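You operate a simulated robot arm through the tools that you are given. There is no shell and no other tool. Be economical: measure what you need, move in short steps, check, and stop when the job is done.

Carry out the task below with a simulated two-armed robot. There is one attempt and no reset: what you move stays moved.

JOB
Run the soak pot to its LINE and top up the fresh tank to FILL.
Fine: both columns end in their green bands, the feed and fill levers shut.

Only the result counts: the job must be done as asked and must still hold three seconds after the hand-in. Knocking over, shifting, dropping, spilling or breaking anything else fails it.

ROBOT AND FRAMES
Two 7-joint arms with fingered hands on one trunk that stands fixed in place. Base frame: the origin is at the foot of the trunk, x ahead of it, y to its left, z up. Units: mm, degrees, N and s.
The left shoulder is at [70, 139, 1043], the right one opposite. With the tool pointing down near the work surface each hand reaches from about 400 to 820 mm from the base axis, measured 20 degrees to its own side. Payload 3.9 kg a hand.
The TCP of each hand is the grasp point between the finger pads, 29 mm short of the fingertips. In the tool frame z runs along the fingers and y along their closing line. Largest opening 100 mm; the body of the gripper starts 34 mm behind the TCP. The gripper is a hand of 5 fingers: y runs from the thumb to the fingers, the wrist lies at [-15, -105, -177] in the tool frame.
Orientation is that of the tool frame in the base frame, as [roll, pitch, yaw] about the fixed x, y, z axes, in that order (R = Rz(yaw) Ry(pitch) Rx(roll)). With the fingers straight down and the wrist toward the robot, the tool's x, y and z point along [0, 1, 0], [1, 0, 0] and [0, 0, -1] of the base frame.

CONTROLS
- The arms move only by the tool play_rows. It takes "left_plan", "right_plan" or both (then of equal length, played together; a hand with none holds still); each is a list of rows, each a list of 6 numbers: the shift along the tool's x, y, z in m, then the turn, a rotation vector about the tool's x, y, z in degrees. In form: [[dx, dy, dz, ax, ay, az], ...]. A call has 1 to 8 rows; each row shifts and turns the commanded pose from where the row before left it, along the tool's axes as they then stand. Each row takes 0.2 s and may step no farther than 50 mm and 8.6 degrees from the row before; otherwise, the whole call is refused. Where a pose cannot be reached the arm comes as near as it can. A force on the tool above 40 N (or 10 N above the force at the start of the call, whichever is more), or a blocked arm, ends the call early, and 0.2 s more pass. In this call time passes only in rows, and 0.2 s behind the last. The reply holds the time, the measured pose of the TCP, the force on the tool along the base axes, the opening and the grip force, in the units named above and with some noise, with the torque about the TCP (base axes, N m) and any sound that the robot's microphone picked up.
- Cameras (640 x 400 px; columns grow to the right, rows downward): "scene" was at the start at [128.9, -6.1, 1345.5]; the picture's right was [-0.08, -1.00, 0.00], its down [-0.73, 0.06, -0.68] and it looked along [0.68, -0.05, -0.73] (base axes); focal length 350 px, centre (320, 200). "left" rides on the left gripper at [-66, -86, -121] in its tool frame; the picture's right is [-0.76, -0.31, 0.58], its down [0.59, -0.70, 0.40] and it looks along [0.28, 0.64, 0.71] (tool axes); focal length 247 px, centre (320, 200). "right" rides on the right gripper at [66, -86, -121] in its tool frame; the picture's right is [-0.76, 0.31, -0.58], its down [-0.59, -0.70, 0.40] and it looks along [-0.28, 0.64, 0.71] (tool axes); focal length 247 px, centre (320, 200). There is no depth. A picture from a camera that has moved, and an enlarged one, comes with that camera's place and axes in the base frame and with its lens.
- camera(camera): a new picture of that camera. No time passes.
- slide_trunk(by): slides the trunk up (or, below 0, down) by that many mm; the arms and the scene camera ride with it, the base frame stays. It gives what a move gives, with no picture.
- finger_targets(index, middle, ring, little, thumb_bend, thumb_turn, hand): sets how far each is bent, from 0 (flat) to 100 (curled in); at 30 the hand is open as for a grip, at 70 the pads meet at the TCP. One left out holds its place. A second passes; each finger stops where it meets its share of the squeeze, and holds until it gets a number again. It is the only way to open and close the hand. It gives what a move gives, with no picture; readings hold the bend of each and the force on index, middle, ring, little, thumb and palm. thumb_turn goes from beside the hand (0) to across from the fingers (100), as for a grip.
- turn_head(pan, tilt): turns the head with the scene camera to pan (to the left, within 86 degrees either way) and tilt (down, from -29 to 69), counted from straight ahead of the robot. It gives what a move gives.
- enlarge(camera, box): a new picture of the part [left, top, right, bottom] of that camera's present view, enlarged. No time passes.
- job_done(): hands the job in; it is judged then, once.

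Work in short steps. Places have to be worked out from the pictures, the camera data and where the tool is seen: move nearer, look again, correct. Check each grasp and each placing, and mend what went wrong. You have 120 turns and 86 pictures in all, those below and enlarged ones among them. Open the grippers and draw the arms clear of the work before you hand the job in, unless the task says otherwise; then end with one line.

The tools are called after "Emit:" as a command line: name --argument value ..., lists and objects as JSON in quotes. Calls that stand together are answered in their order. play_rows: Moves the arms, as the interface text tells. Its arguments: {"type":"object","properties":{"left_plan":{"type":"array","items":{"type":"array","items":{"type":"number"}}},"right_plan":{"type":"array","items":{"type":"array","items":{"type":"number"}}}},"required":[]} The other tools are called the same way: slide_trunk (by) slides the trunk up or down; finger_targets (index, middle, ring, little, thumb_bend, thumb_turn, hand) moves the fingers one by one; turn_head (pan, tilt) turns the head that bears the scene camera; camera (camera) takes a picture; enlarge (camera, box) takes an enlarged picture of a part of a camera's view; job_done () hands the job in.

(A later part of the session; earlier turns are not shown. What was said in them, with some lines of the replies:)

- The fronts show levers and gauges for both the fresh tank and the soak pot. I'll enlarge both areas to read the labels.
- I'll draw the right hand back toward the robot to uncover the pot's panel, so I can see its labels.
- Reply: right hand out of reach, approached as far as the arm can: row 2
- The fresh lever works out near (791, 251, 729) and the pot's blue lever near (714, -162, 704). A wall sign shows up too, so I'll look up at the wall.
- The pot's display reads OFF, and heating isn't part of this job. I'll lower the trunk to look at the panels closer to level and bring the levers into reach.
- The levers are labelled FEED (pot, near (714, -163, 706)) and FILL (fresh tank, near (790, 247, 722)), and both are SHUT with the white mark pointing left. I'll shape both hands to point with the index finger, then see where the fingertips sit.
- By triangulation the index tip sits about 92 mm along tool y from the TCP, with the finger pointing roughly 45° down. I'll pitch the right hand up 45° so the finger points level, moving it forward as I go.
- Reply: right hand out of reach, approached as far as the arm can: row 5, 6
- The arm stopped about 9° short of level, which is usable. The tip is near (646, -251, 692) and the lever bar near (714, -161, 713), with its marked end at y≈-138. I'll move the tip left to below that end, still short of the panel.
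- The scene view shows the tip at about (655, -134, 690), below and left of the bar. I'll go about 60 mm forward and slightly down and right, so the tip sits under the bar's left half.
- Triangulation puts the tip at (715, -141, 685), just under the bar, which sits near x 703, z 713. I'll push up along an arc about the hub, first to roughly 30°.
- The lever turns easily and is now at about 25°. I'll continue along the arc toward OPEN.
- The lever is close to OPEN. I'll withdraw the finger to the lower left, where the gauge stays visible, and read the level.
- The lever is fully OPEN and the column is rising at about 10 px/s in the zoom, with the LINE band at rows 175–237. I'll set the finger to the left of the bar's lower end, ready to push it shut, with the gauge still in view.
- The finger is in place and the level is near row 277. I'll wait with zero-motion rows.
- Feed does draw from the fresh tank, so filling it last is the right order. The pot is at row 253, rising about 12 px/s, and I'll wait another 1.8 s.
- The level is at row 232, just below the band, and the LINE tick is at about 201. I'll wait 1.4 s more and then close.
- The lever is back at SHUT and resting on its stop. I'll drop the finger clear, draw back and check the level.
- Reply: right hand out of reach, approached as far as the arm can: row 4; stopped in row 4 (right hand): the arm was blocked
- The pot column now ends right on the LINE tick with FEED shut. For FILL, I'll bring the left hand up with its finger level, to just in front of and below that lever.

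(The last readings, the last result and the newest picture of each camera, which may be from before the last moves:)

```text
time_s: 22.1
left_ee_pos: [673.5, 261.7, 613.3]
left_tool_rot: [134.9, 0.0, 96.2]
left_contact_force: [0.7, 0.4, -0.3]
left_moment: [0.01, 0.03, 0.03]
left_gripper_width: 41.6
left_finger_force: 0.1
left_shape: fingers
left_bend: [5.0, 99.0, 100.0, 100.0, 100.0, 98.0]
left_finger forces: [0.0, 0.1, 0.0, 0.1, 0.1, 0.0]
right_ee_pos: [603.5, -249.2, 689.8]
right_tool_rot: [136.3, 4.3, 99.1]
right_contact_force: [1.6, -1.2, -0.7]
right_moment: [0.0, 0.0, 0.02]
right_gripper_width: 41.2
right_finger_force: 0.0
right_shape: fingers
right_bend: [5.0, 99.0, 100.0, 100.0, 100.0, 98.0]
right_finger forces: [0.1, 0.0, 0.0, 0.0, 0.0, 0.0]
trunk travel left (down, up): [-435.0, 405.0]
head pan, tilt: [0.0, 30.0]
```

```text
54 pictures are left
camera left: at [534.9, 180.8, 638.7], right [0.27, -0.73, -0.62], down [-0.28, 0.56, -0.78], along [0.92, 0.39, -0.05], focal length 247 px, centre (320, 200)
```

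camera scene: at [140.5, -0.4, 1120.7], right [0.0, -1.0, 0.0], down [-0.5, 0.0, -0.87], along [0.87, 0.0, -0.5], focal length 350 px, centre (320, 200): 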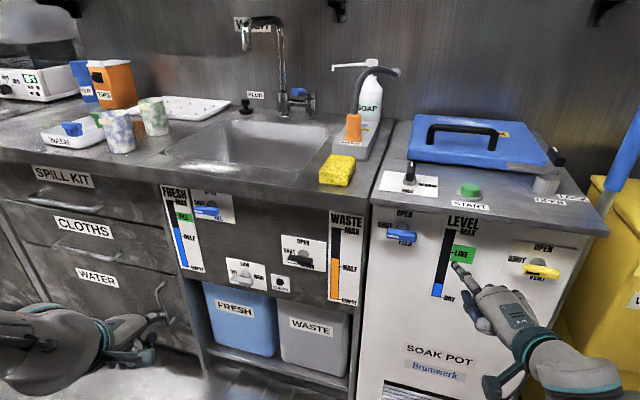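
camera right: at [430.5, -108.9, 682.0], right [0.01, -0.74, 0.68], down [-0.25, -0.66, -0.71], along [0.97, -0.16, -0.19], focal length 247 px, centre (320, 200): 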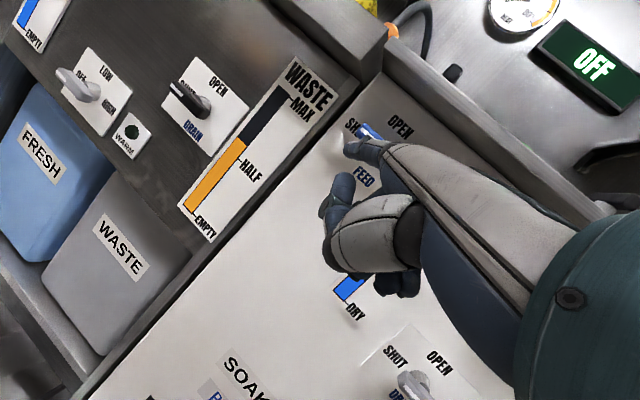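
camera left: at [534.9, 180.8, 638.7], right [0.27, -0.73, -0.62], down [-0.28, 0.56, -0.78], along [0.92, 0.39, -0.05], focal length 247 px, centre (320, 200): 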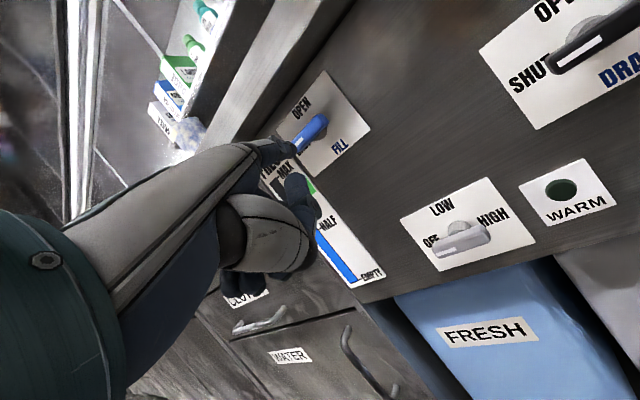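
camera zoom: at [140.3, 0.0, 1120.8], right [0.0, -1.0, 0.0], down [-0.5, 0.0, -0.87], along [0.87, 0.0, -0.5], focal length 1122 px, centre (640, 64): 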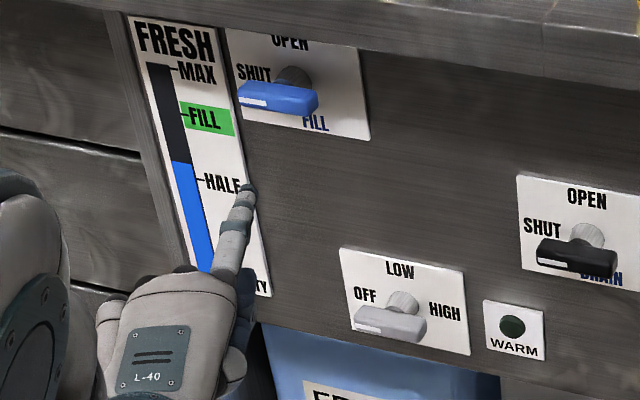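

The tip is at (738, 256, 682). The lever bar now triangulates consistently to about (830, 260, 694), farther away than I first judged. I'll go to just in front of and below its left half.

Emit:
play_rows --left_plan '[[0.01, 0.0162, 0.0275, 0, 0, 0], [0.01, 0.0162, 0.0275, 0, 0, 0]]'

Emit:
enlarge --camera "scene" --box '[120, 180, 320, 305]'

Emit:
enlarge --camera "left" --box '[200, 60, 400, 185]'

```text
time_s: 22.7
left_ee_pos: [732.4, 286.9, 598.5]
left_tool_rot: [135.1, 0.0, 96.2]
left_contact_force: [-0.1, 0.0, -0.4]
left_moment: [0.03, 0.02, 0.02]
left_gripper_width: 41.7
left_finger_force: 0.1
left_shape: fingers
left_bend: [5.0, 99.0, 100.0, 100.0, 100.0, 98.0]
left_finger forces: [0.1, 0.0, 0.0, 0.0, 0.0, 0.0]
right_ee_pos: [603.9, -247.8, 687.1]
right_tool_rot: [136.3, 4.2, 99.3]
right_contact_force: [-0.9, 0.3, 0.8]
right_moment: [0.0, 0.0, 0.02]
right_gripper_width: 42.1
right_finger_force: 0.0
right_shape: fingers
right_bend: [5.0, 99.0, 100.0, 100.0, 100.0, 98.0]
right_finger forces: [0.1, 0.0, 0.0, 0.0, 0.0, 0.1]
trunk travel left (down, up): [-435.0, 405.0]
head pan, tilt: [0.0, 30.0]
```

```text
3.20 times, centred on (220, 242) of scene
camera zoom: at [140.2, 0.3, 1120.8], right [0.0, -1.0, 0.0], down [-0.5, 0.0, -0.87], along [0.87, 0.0, -0.5], focal length 1122 px, centre (640, 64)
```

zoom: 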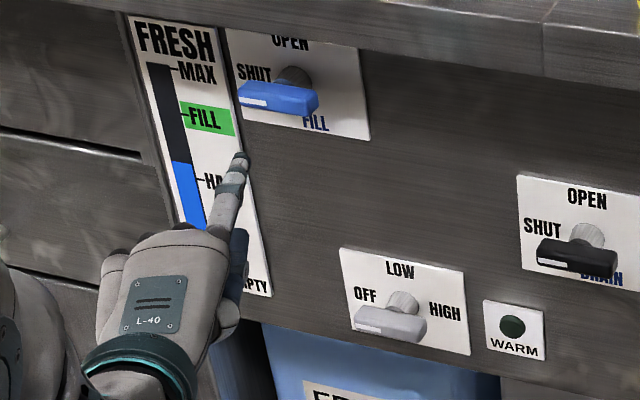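

```text
3.20 times, centred on (300, 122) of left
camera zoom: at [594.8, 206.6, 623.2], right [0.27, -0.73, -0.62], down [-0.28, 0.56, -0.78], along [0.92, 0.39, -0.05], focal length 790 px, centre (384, 448)
```

zoom: 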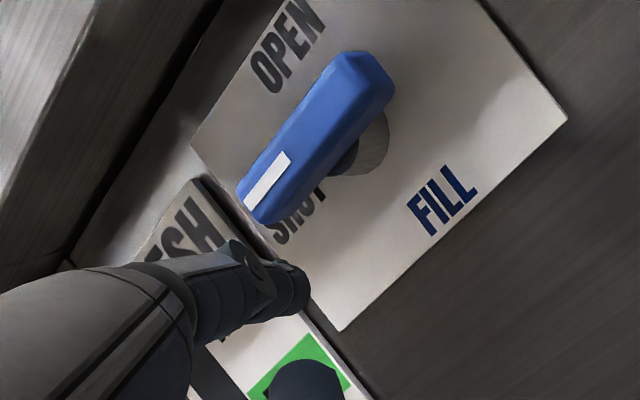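

The tip is at (804, 285, 661) and the bar's left end at about (832, 289, 696). I'll go 34 mm forward and 10 mm up, ending right under the bar.

Emit:
play_rows --left_plan '[[-0.003, 0.0135, 0.0105, 0, 0, 0], [-0.004, 0.0175, 0.0065, 0, 0, 0]]'

Emit:
enlarge --camera "scene" --box '[120, 180, 320, 305]'

Emit:
enlarge --camera "left" --box '[200, 60, 400, 185]'

```text
time_s: 23.3
left_ee_pos: [768.9, 284.5, 608.5]
left_tool_rot: [135.0, 0.0, 96.2]
left_contact_force: [-1.0, 0.2, 0.7]
left_moment: [0.01, 0.02, 0.02]
left_gripper_width: 41.7
left_finger_force: 0.0
left_shape: fingers
left_bend: [5.0, 99.0, 100.0, 100.0, 100.0, 98.0]
left_finger forces: [0.0, 0.0, 0.0, 0.0, 0.1, 0.1]
right_ee_pos: [603.9, -248.4, 688.4]
right_tool_rot: [136.4, 4.3, 99.2]
right_contact_force: [-0.4, 0.2, -0.3]
right_moment: [-0.02, 0.01, 0.01]
right_gripper_width: 41.7
right_finger_force: 0.1
right_shape: fingers
right_bend: [5.0, 99.0, 100.0, 100.0, 100.0, 98.0]
right_finger forces: [0.1, 0.0, 0.0, 0.0, 0.0, 0.0]
trunk travel left (down, up): [-435.0, 405.0]
head pan, tilt: [0.0, 30.0]
```

```text
3.20 times, centred on (220, 242) of scene
camera zoom: at [139.8, 0.0, 1120.9], right [0.0, -1.0, 0.0], down [-0.5, 0.0, -0.87], along [0.87, 0.0, -0.5], focal length 1122 px, centre (640, 64)
```

zoom: 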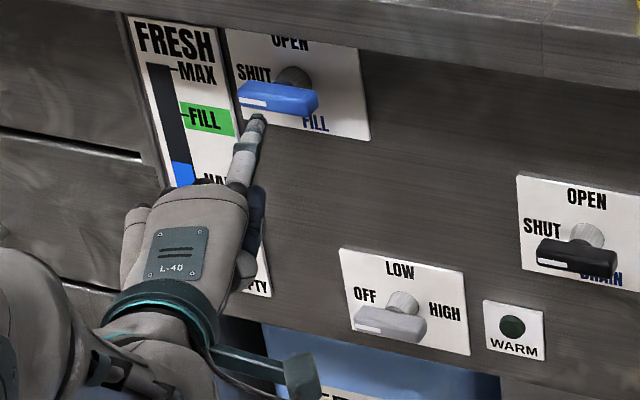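

```text
3.20 times, centred on (300, 122) of left
camera zoom: at [629.6, 203.4, 633.7], right [0.27, -0.73, -0.62], down [-0.28, 0.56, -0.78], along [0.92, 0.39, -0.05], focal length 790 px, centre (384, 448)
```

zoom: 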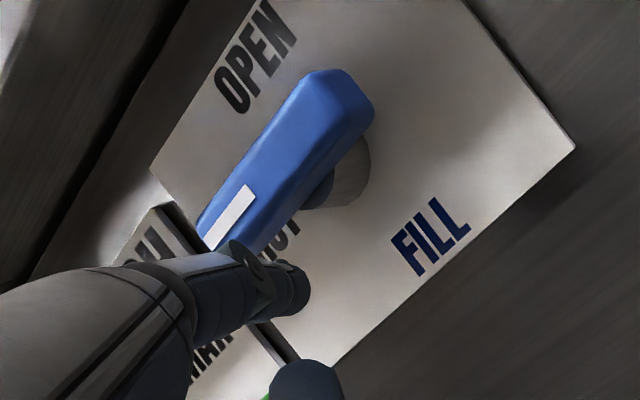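

The tip is under the bar and the gauge's FILL band stays in view. I'll push the lever up through the same arc to OPEN.

Emit:
play_rows --left_plan '[[0.003, 0.0075, -0.0075, 0, 0, 0], [0.005, 0.008, -0.008, 0, 0, 0], [0, 0.0108, -0.0108, 0, 0, 0], [-0.008, 0.0088, -0.0088, 0, 0, 0], [-0.01, 0.002, -0.002, 0, 0, 0]]'

Emit:
enlarge --camera "scene" --box '[120, 180, 320, 305]'

```text
time_s: 24.5
left_ee_pos: [767.6, 276.6, 659.6]
left_tool_rot: [135.0, 0.1, 96.3]
left_contact_force: [-2.8, 4.9, -0.8]
left_moment: [-0.33, -0.05, 0.26]
left_gripper_width: 41.1
left_finger_force: 2.6
left_shape: fingers
left_bend: [6.0, 99.0, 100.0, 100.0, 100.0, 98.0]
left_finger forces: [5.6, 0.0, 0.0, 0.0, 0.0, 0.1]
right_ee_pos: [604.3, -246.9, 688.6]
right_tool_rot: [136.3, 4.3, 99.2]
right_contact_force: [0.2, -0.1, 0.1]
right_moment: [0.0, -0.01, 0.02]
right_gripper_width: 41.7
right_finger_force: 0.0
right_shape: fingers
right_bend: [5.0, 99.0, 100.0, 100.0, 100.0, 98.0]
right_finger forces: [0.0, 0.1, 0.1, 0.1, 0.1, 0.1]
trunk travel left (down, up): [-435.0, 405.0]
head pan, tilt: [0.0, 30.0]
```

```text
3.20 times, centred on (220, 242) of scene
camera zoom: at [139.8, 1.0, 1120.8], right [0.0, -1.0, 0.0], down [-0.5, 0.0, -0.87], along [0.87, 0.0, -0.5], focal length 1122 px, centre (640, 64)
```

zoom: 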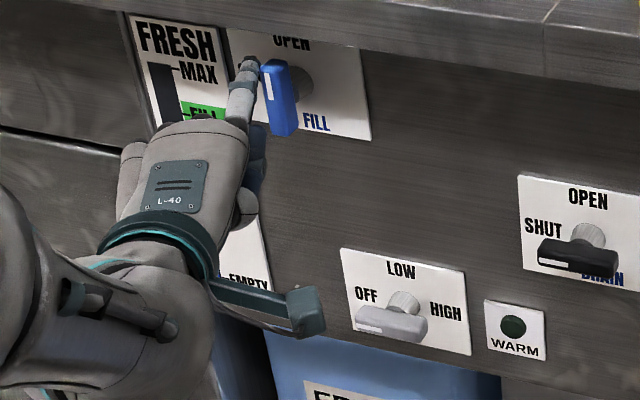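

The FILL lever is OPEN. I'll move the finger left off the bar and down beside its lower end, ready to close, then read the gauge.

Emit:
play_rows --left_plan '[[0.015, 0, 0, 0, 0, 0], [0, -0.018, 0.018, 0, 0, 0], [-0.001, -0.018, 0.018, 0, 0, 0]]'

Emit:
enlarge --camera "scene" --box '[120, 180, 320, 305]'

```text
time_s: 25.3
left_ee_pos: [767.8, 286.9, 609.9]
left_tool_rot: [135.1, 0.1, 95.9]
left_contact_force: [1.0, 0.6, 0.4]
left_moment: [0.0, 0.0, 0.03]
left_gripper_width: 41.3
left_finger_force: 0.0
left_shape: fingers
left_bend: [5.0, 99.0, 100.0, 100.0, 100.0, 98.0]
left_finger forces: [0.0, 0.1, 0.0, 0.0, 0.1, 0.0]
right_ee_pos: [603.8, -248.0, 688.1]
right_tool_rot: [136.4, 4.3, 99.3]
right_contact_force: [0.9, 0.0, -0.7]
right_moment: [0.03, -0.03, 0.02]
right_gripper_width: 41.7
right_finger_force: 0.1
right_shape: fingers
right_bend: [5.0, 99.0, 100.0, 100.0, 100.0, 98.0]
right_finger forces: [0.0, 0.0, 0.1, 0.0, 0.1, 0.0]
trunk travel left (down, up): [-435.0, 405.0]
head pan, tilt: [0.0, 30.0]
```

```text
3.20 times, centred on (220, 242) of scene
camera zoom: at [140.2, 0.1, 1120.9], right [0.0, -1.0, 0.0], down [-0.5, 0.0, -0.87], along [0.87, 0.0, -0.5], focal length 1122 px, centre (640, 64)
```

zoom: 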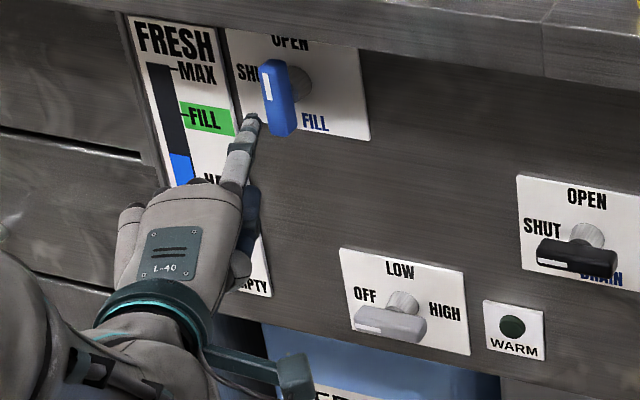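

The level is at row 154, up from 162, and the FILL tick is near 114. I'll wait 1.8 s to measure the rate.

Emit:
play_rows --left_plan '[[0, 0, 0, 0, 0, 0], [0, 0, 0, 0, 0, 0], [0, 0, 0, 0, 0, 0], [0, 0, 0, 0, 0, 0], [0, 0, 0, 0, 0, 0], [0, 0, 0, 0, 0, 0], [0, 0, 0, 0, 0, 0], [0, 0, 0, 0, 0, 0]]'

Emit:
enlarge --camera "scene" --box '[120, 180, 320, 305]'

```text
time_s: 27.1
left_ee_pos: [765.5, 287.6, 610.0]
left_tool_rot: [135.0, -0.1, 96.2]
left_contact_force: [-0.2, 0.2, -0.3]
left_moment: [-0.02, 0.01, 0.04]
left_gripper_width: 42.0
left_finger_force: 0.0
left_shape: fingers
left_bend: [5.0, 99.0, 100.0, 100.0, 100.0, 98.0]
left_finger forces: [0.0, 0.0, 0.0, 0.0, 0.0, 0.0]
right_ee_pos: [602.7, -247.7, 688.5]
right_tool_rot: [136.2, 4.4, 99.2]
right_contact_force: [-0.1, 0.8, 0.1]
right_moment: [-0.02, 0.0, 0.0]
right_gripper_width: 41.8
right_finger_force: 0.1
right_shape: fingers
right_bend: [5.0, 99.0, 100.0, 100.0, 100.0, 98.0]
right_finger forces: [0.0, 0.0, 0.1, 0.0, 0.0, 0.0]
trunk travel left (down, up): [-435.0, 405.0]
head pan, tilt: [0.0, 30.0]
```

```text
3.20 times, centred on (220, 242) of scene
camera zoom: at [139.8, 0.0, 1120.9], right [0.0, -1.0, 0.0], down [-0.5, 0.0, -0.87], along [0.87, 0.0, -0.5], focal length 1122 px, centre (640, 64)
```

zoom: 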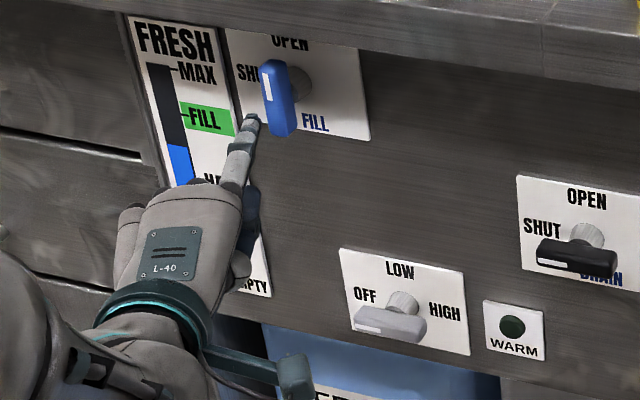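

It's at about row 145 and rising near 5 px/s, so roughly 5.5 s remain. I'll wait twice more and check.

Emit:
play_rows --left_plan '[[0, 0, 0, 0, 0, 0], [0, 0, 0, 0, 0, 0], [0, 0, 0, 0, 0, 0], [0, 0, 0, 0, 0, 0], [0, 0, 0, 0, 0, 0], [0, 0, 0, 0, 0, 0], [0, 0, 0, 0, 0, 0], [0, 0, 0, 0, 0, 0]]'

Emit:
play_rows --left_plan '[[0, 0, 0, 0, 0, 0], [0, 0, 0, 0, 0, 0], [0, 0, 0, 0, 0, 0], [0, 0, 0, 0, 0, 0], [0, 0, 0, 0, 0, 0], [0, 0, 0, 0, 0, 0], [0, 0, 0, 0, 0, 0], [0, 0, 0, 0, 0, 0]]'

Emit:
enlarge --camera "scene" --box '[150, 180, 250, 242]'

```text
time_s: 28.9
left_ee_pos: [766.4, 288.1, 610.4]
left_tool_rot: [135.0, 0.0, 96.1]
left_contact_force: [-0.1, -0.3, -0.1]
left_moment: [0.0, 0.05, -0.02]
left_gripper_width: 41.5
left_finger_force: 0.1
left_shape: fingers
left_bend: [5.0, 99.0, 100.0, 100.0, 100.0, 98.0]
left_finger forces: [0.0, 0.0, 0.0, 0.1, 0.0, 0.1]
right_ee_pos: [602.9, -248.5, 688.5]
right_tool_rot: [136.4, 4.3, 99.2]
right_contact_force: [0.7, -0.8, 0.4]
right_moment: [-0.04, 0.03, 0.01]
right_gripper_width: 41.5
right_finger_force: 0.2
right_shape: fingers
right_bend: [5.0, 99.0, 100.0, 100.0, 100.0, 98.0]
right_finger forces: [0.0, 0.0, 0.1, 0.0, 0.0, 0.0]
trunk travel left (down, up): [-435.0, 405.0]
head pan, tilt: [0.0, 30.0]
```

```text
time_s: 30.7
left_ee_pos: [765.2, 286.5, 609.5]
left_tool_rot: [135.0, 0.0, 96.2]
left_contact_force: [0.1, 1.1, 0.8]
left_moment: [0.04, 0.01, -0.03]
left_gripper_width: 41.8
left_finger_force: 0.1
left_shape: fingers
left_bend: [5.0, 99.0, 100.0, 100.0, 100.0, 98.0]
left_finger forces: [0.1, 0.0, 0.0, 0.1, 0.0, 0.0]
right_ee_pos: [603.4, -248.5, 687.6]
right_tool_rot: [136.3, 4.3, 99.2]
right_contact_force: [-0.3, 0.3, 0.0]
right_moment: [0.01, 0.0, -0.02]
right_gripper_width: 42.0
right_finger_force: 0.1
right_shape: fingers
right_bend: [5.0, 99.0, 100.0, 100.0, 100.0, 98.0]
right_finger forces: [0.1, 0.0, 0.0, 0.1, 0.1, 0.0]
trunk travel left (down, up): [-435.0, 405.0]
head pan, tilt: [0.0, 30.0]
```

```text
6.40 times, centred on (200, 211) of scene
camera zoom: at [139.8, 0.0, 1120.9], right [0.0, -1.0, 0.0], down [-0.5, 0.0, -0.87], along [0.87, 0.0, -0.5], focal length 2243 px, centre (1088, 130)
```

zoom: 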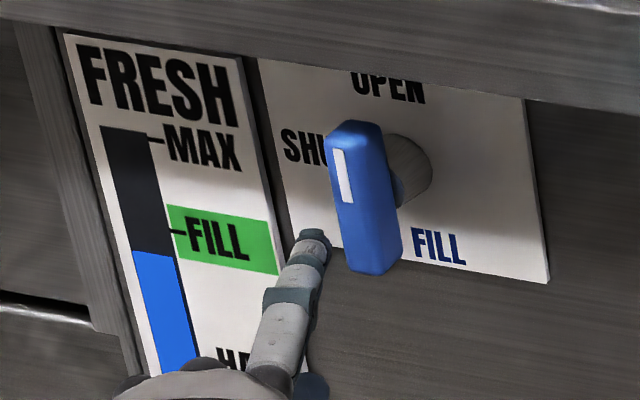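

The level is just inside the band, about 25 px below the tick at 10 px/s in this zoom. I'll wait 1.4 s and then push the lower end across to shut it.

Emit:
play_rows --left_plan '[[0, 0, 0, 0, 0, 0], [0, 0, 0, 0, 0, 0], [0, 0, 0, 0, 0, 0], [0, 0, 0, 0, 0, 0], [0, 0, 0, 0, 0, 0], [0, 0, 0, 0, 0, 0]]'

Emit:
play_rows --left_plan '[[-0.009, 0, 0, 0, 0, 0], [-0.011, -0.0018, 0.0018, 0, 0, 0], [-0.011, -0.0018, 0.0018, 0, 0, 0], [-0.011, 0.0035, -0.0035, 0, 0, 0], [-0.009, 0.0061, -0.0061, 0, 0, 0], [-0.002, 0.005, -0.005, 0, 0, 0]]'

Emit:
enlarge --camera "scene" --box '[150, 180, 250, 242]'

```text
time_s: 32.1
left_ee_pos: [765.7, 287.2, 609.1]
left_tool_rot: [134.9, 0.0, 96.2]
left_contact_force: [1.1, -0.6, -0.1]
left_moment: [-0.02, 0.01, -0.04]
left_gripper_width: 41.5
left_finger_force: 0.0
left_shape: fingers
left_bend: [5.0, 99.0, 100.0, 100.0, 100.0, 98.0]
left_finger forces: [0.0, 0.0, 0.0, 0.0, 0.0, 0.0]
right_ee_pos: [603.1, -249.2, 688.3]
right_tool_rot: [136.4, 4.3, 99.2]
right_contact_force: [-0.2, -0.2, 0.1]
right_moment: [-0.01, 0.01, 0.01]
right_gripper_width: 41.8
right_finger_force: 0.1
right_shape: fingers
right_bend: [5.0, 99.0, 100.0, 100.0, 100.0, 98.0]
right_finger forces: [0.0, 0.0, 0.0, 0.1, 0.0, 0.0]
trunk travel left (down, up): [-435.0, 405.0]
head pan, tilt: [0.0, 30.0]
```

```text
time_s: 33.5
left_ee_pos: [773.0, 234.9, 623.8]
left_tool_rot: [135.2, -0.1, 96.2]
left_contact_force: [-2.3, -1.7, -5.3]
left_moment: [0.08, 0.14, -0.04]
left_gripper_width: 39.0
left_finger_force: 2.4
left_shape: fingers
left_bend: [7.0, 99.0, 100.0, 100.0, 100.0, 98.0]
left_finger forces: [4.9, 0.0, 0.0, 0.1, 0.0, 0.0]
right_ee_pos: [604.7, -248.8, 688.7]
right_tool_rot: [136.4, 4.3, 99.2]
right_contact_force: [-0.1, -0.3, 0.8]
right_moment: [0.0, -0.01, 0.0]
right_gripper_width: 41.5
right_finger_force: 0.0
right_shape: fingers
right_bend: [5.0, 99.0, 100.0, 100.0, 100.0, 98.0]
right_finger forces: [0.0, 0.0, 0.0, 0.0, 0.1, 0.0]
trunk travel left (down, up): [-435.0, 405.0]
head pan, tilt: [0.0, 30.0]
```

```text
6.40 times, centred on (200, 211) of scene
camera zoom: at [140.5, 0.0, 1120.7], right [0.0, -1.0, 0.0], down [-0.5, 0.0, -0.87], along [0.87, 0.0, -0.5], focal length 2243 px, centre (1088, 130)
```

zoom: 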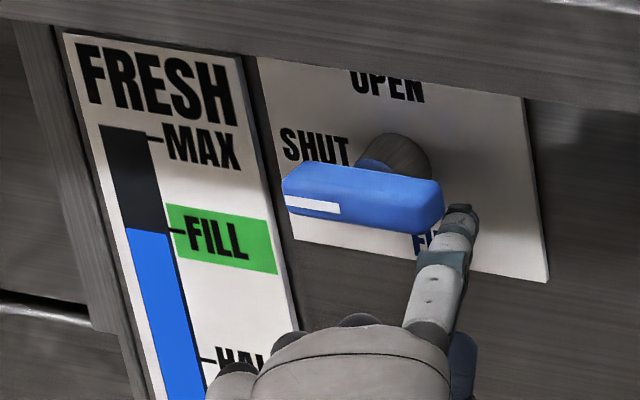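

The column is level with the FILL tick and the lever is at SHUT. I'll drop the left finger clear and draw the hand back.

Emit:
play_rows --left_plan '[[0, -0.0085, 0.0085, 0, 0, 0], [0, -0.028, -0.018, 0, 0, 0], [0, -0.034, -0.03, 0, 0, 0], [0, -0.034, -0.034, 0, 0, 0], [0, -0.034, -0.034, 0, 0, 0]]'

Emit:
play_rows --right_plan '[[0, -0.02, -0.008, 7, 0, 0], [0, -0.022, -0.008, 7, 0, 0], [0, -0.024, -0.006, 7, 0, 0], [0, -0.025, -0.005, 7, 0, 0], [0, -0.025, -0.005, 7, 0, 0]]'

Emit:
camera --camera "scene"

```text
time_s: 34.7
left_ee_pos: [599.7, 215.7, 602.8]
left_tool_rot: [134.8, 0.0, 96.3]
left_contact_force: [-0.2, -0.5, 0.5]
left_moment: [0.03, -0.04, -0.03]
left_gripper_width: 41.6
left_finger_force: 0.0
left_shape: fingers
left_bend: [5.0, 99.0, 100.0, 100.0, 100.0, 98.0]
left_finger forces: [0.1, 0.0, 0.1, 0.1, 0.0, 0.1]
right_ee_pos: [602.5, -248.4, 688.7]
right_tool_rot: [136.4, 4.3, 99.0]
right_contact_force: [-0.5, -0.6, 0.1]
right_moment: [0.0, -0.01, -0.05]
right_gripper_width: 41.8
right_finger_force: 0.1
right_shape: fingers
right_bend: [5.0, 99.0, 100.0, 100.0, 100.0, 98.0]
right_finger forces: [0.1, 0.1, 0.1, 0.1, 0.0, 0.0]
trunk travel left (down, up): [-435.0, 405.0]
head pan, tilt: [0.0, 30.0]
```

```text
time_s: 35.9
left_ee_pos: [600.6, 216.3, 602.6]
left_tool_rot: [135.0, 0.0, 96.3]
left_contact_force: [0.3, 0.0, -0.8]
left_moment: [0.0, -0.03, 0.0]
left_gripper_width: 41.6
left_finger_force: 0.2
left_shape: fingers
left_bend: [5.0, 99.0, 100.0, 100.0, 100.0, 98.0]
left_finger forces: [0.0, 0.1, 0.0, 0.1, 0.0, 0.1]
right_ee_pos: [488.3, -267.9, 660.3]
right_tool_rot: [171.5, 4.4, 99.2]
right_contact_force: [0.8, -0.4, -0.1]
right_moment: [0.0, 0.02, 0.01]
right_gripper_width: 41.7
right_finger_force: 0.0
right_shape: fingers
right_bend: [5.0, 99.0, 100.0, 100.0, 100.0, 98.0]
right_finger forces: [0.0, 0.0, 0.0, 0.0, 0.1, 0.0]
trunk travel left (down, up): [-435.0, 405.0]
head pan, tilt: [0.0, 30.0]
```

```text
44 pictures are left
camera scene: at [139.7, 0.0, 1120.9], right [0.0, -1.0, 0.0], down [-0.5, 0.0, -0.87], along [0.87, 0.0, -0.5], focal length 350 px, centre (320, 200)
```

scene: 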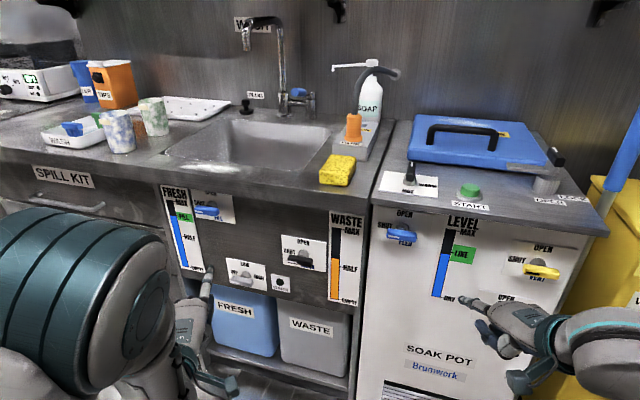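

Both levers are shut and both columns look right. I'll open both hands, which are clear of everything, and re-read the gauges after the pause.

Emit:
finger_targets --hand "left" --index 30 --middle 30 --ring 30 --little 30 --thumb_bend 30

Emit:
finger_targets --hand "right" --index 30 --middle 30 --ring 30 --little 30 --thumb_bend 30

Emit:
enlarge --camera "scene" --box '[150, 180, 250, 242]'

Emit:
enlarge --camera "scene" --box '[370, 200, 490, 275]'

```text
time_s: 36.9
left_ee_pos: [599.5, 216.5, 602.0]
left_tool_rot: [135.1, 0.0, 96.2]
left_contact_force: [0.1, -0.7, -0.5]
left_moment: [0.01, 0.02, -0.01]
left_gripper_width: 98.4
left_finger_force: 0.0
left_shape: fingers
left_bend: [30.0, 30.0, 30.0, 30.0, 30.0, 98.0]
left_finger forces: [0.1, 0.0, 0.0, 0.0, 0.0, 0.1]
right_ee_pos: [489.9, -267.8, 659.8]
right_tool_rot: [171.4, 4.3, 99.1]
right_contact_force: [-1.2, -0.2, -0.4]
right_moment: [0.0, -0.05, 0.03]
right_gripper_width: 41.5
right_finger_force: 0.1
right_shape: fingers
right_bend: [5.0, 99.0, 100.0, 100.0, 100.0, 98.0]
right_finger forces: [0.0, 0.1, 0.1, 0.0, 0.0, 0.1]
trunk travel left (down, up): [-435.0, 405.0]
head pan, tilt: [0.0, 30.0]
```

```text
time_s: 37.9
left_ee_pos: [600.0, 216.8, 602.6]
left_tool_rot: [135.0, 0.1, 96.2]
left_contact_force: [-0.5, -0.1, -0.4]
left_moment: [-0.04, 0.05, -0.04]
left_gripper_width: 98.4
left_finger_force: 0.1
left_shape: fingers
left_bend: [30.0, 30.0, 30.0, 30.0, 30.0, 98.0]
left_finger forces: [0.0, 0.0, 0.0, 0.0, 0.0, 0.0]
right_ee_pos: [490.1, -268.5, 659.6]
right_tool_rot: [171.4, 4.1, 99.1]
right_contact_force: [-0.2, -0.2, -0.1]
right_moment: [0.0, -0.02, -0.03]
right_gripper_width: 99.0
right_finger_force: 0.1
right_shape: fingers
right_bend: [30.0, 30.0, 30.0, 30.0, 30.0, 98.0]
right_finger forces: [0.1, 0.1, 0.1, 0.0, 0.1, 0.1]
trunk travel left (down, up): [-435.0, 405.0]
head pan, tilt: [0.0, 30.0]
```

```text
6.40 times, centred on (200, 211) of scene
camera zoom: at [139.8, 0.0, 1120.9], right [0.0, -1.0, 0.0], down [-0.5, 0.0, -0.87], along [0.87, 0.0, -0.5], focal length 2243 px, centre (1088, 130)
```

zoom: 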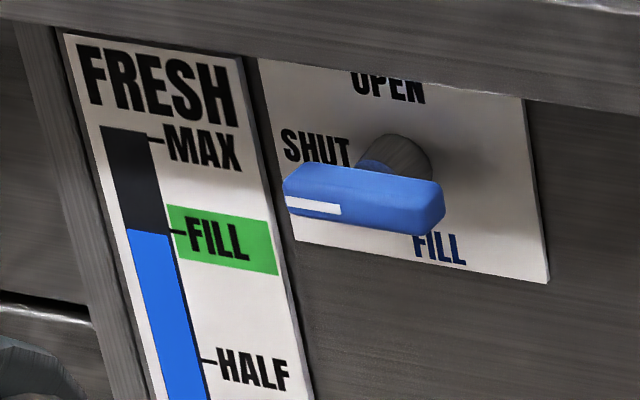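

```text
5.33 times, centred on (430, 238) of scene
camera zoom: at [139.8, 0.0, 1120.9], right [0.0, -1.0, 0.0], down [-0.5, 0.0, -0.87], along [0.87, 0.0, -0.5], focal length 1869 px, centre (-267, 0)
```

zoom: 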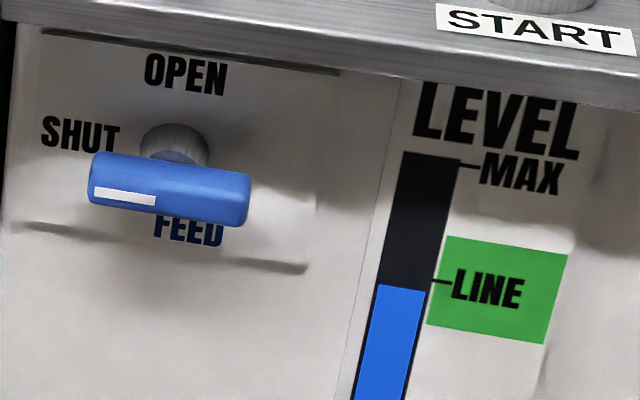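

Both columns are inside their green bands and holding steady, the feed and fill levers are shut, and the hands are open and clear. I'm handing it in.

Emit:
job_done

```text
The job is handed in.
```

The job is handed in: the soak pot is at LINE, the fresh tank is at FILL, and the feed and fill levers are both shut.
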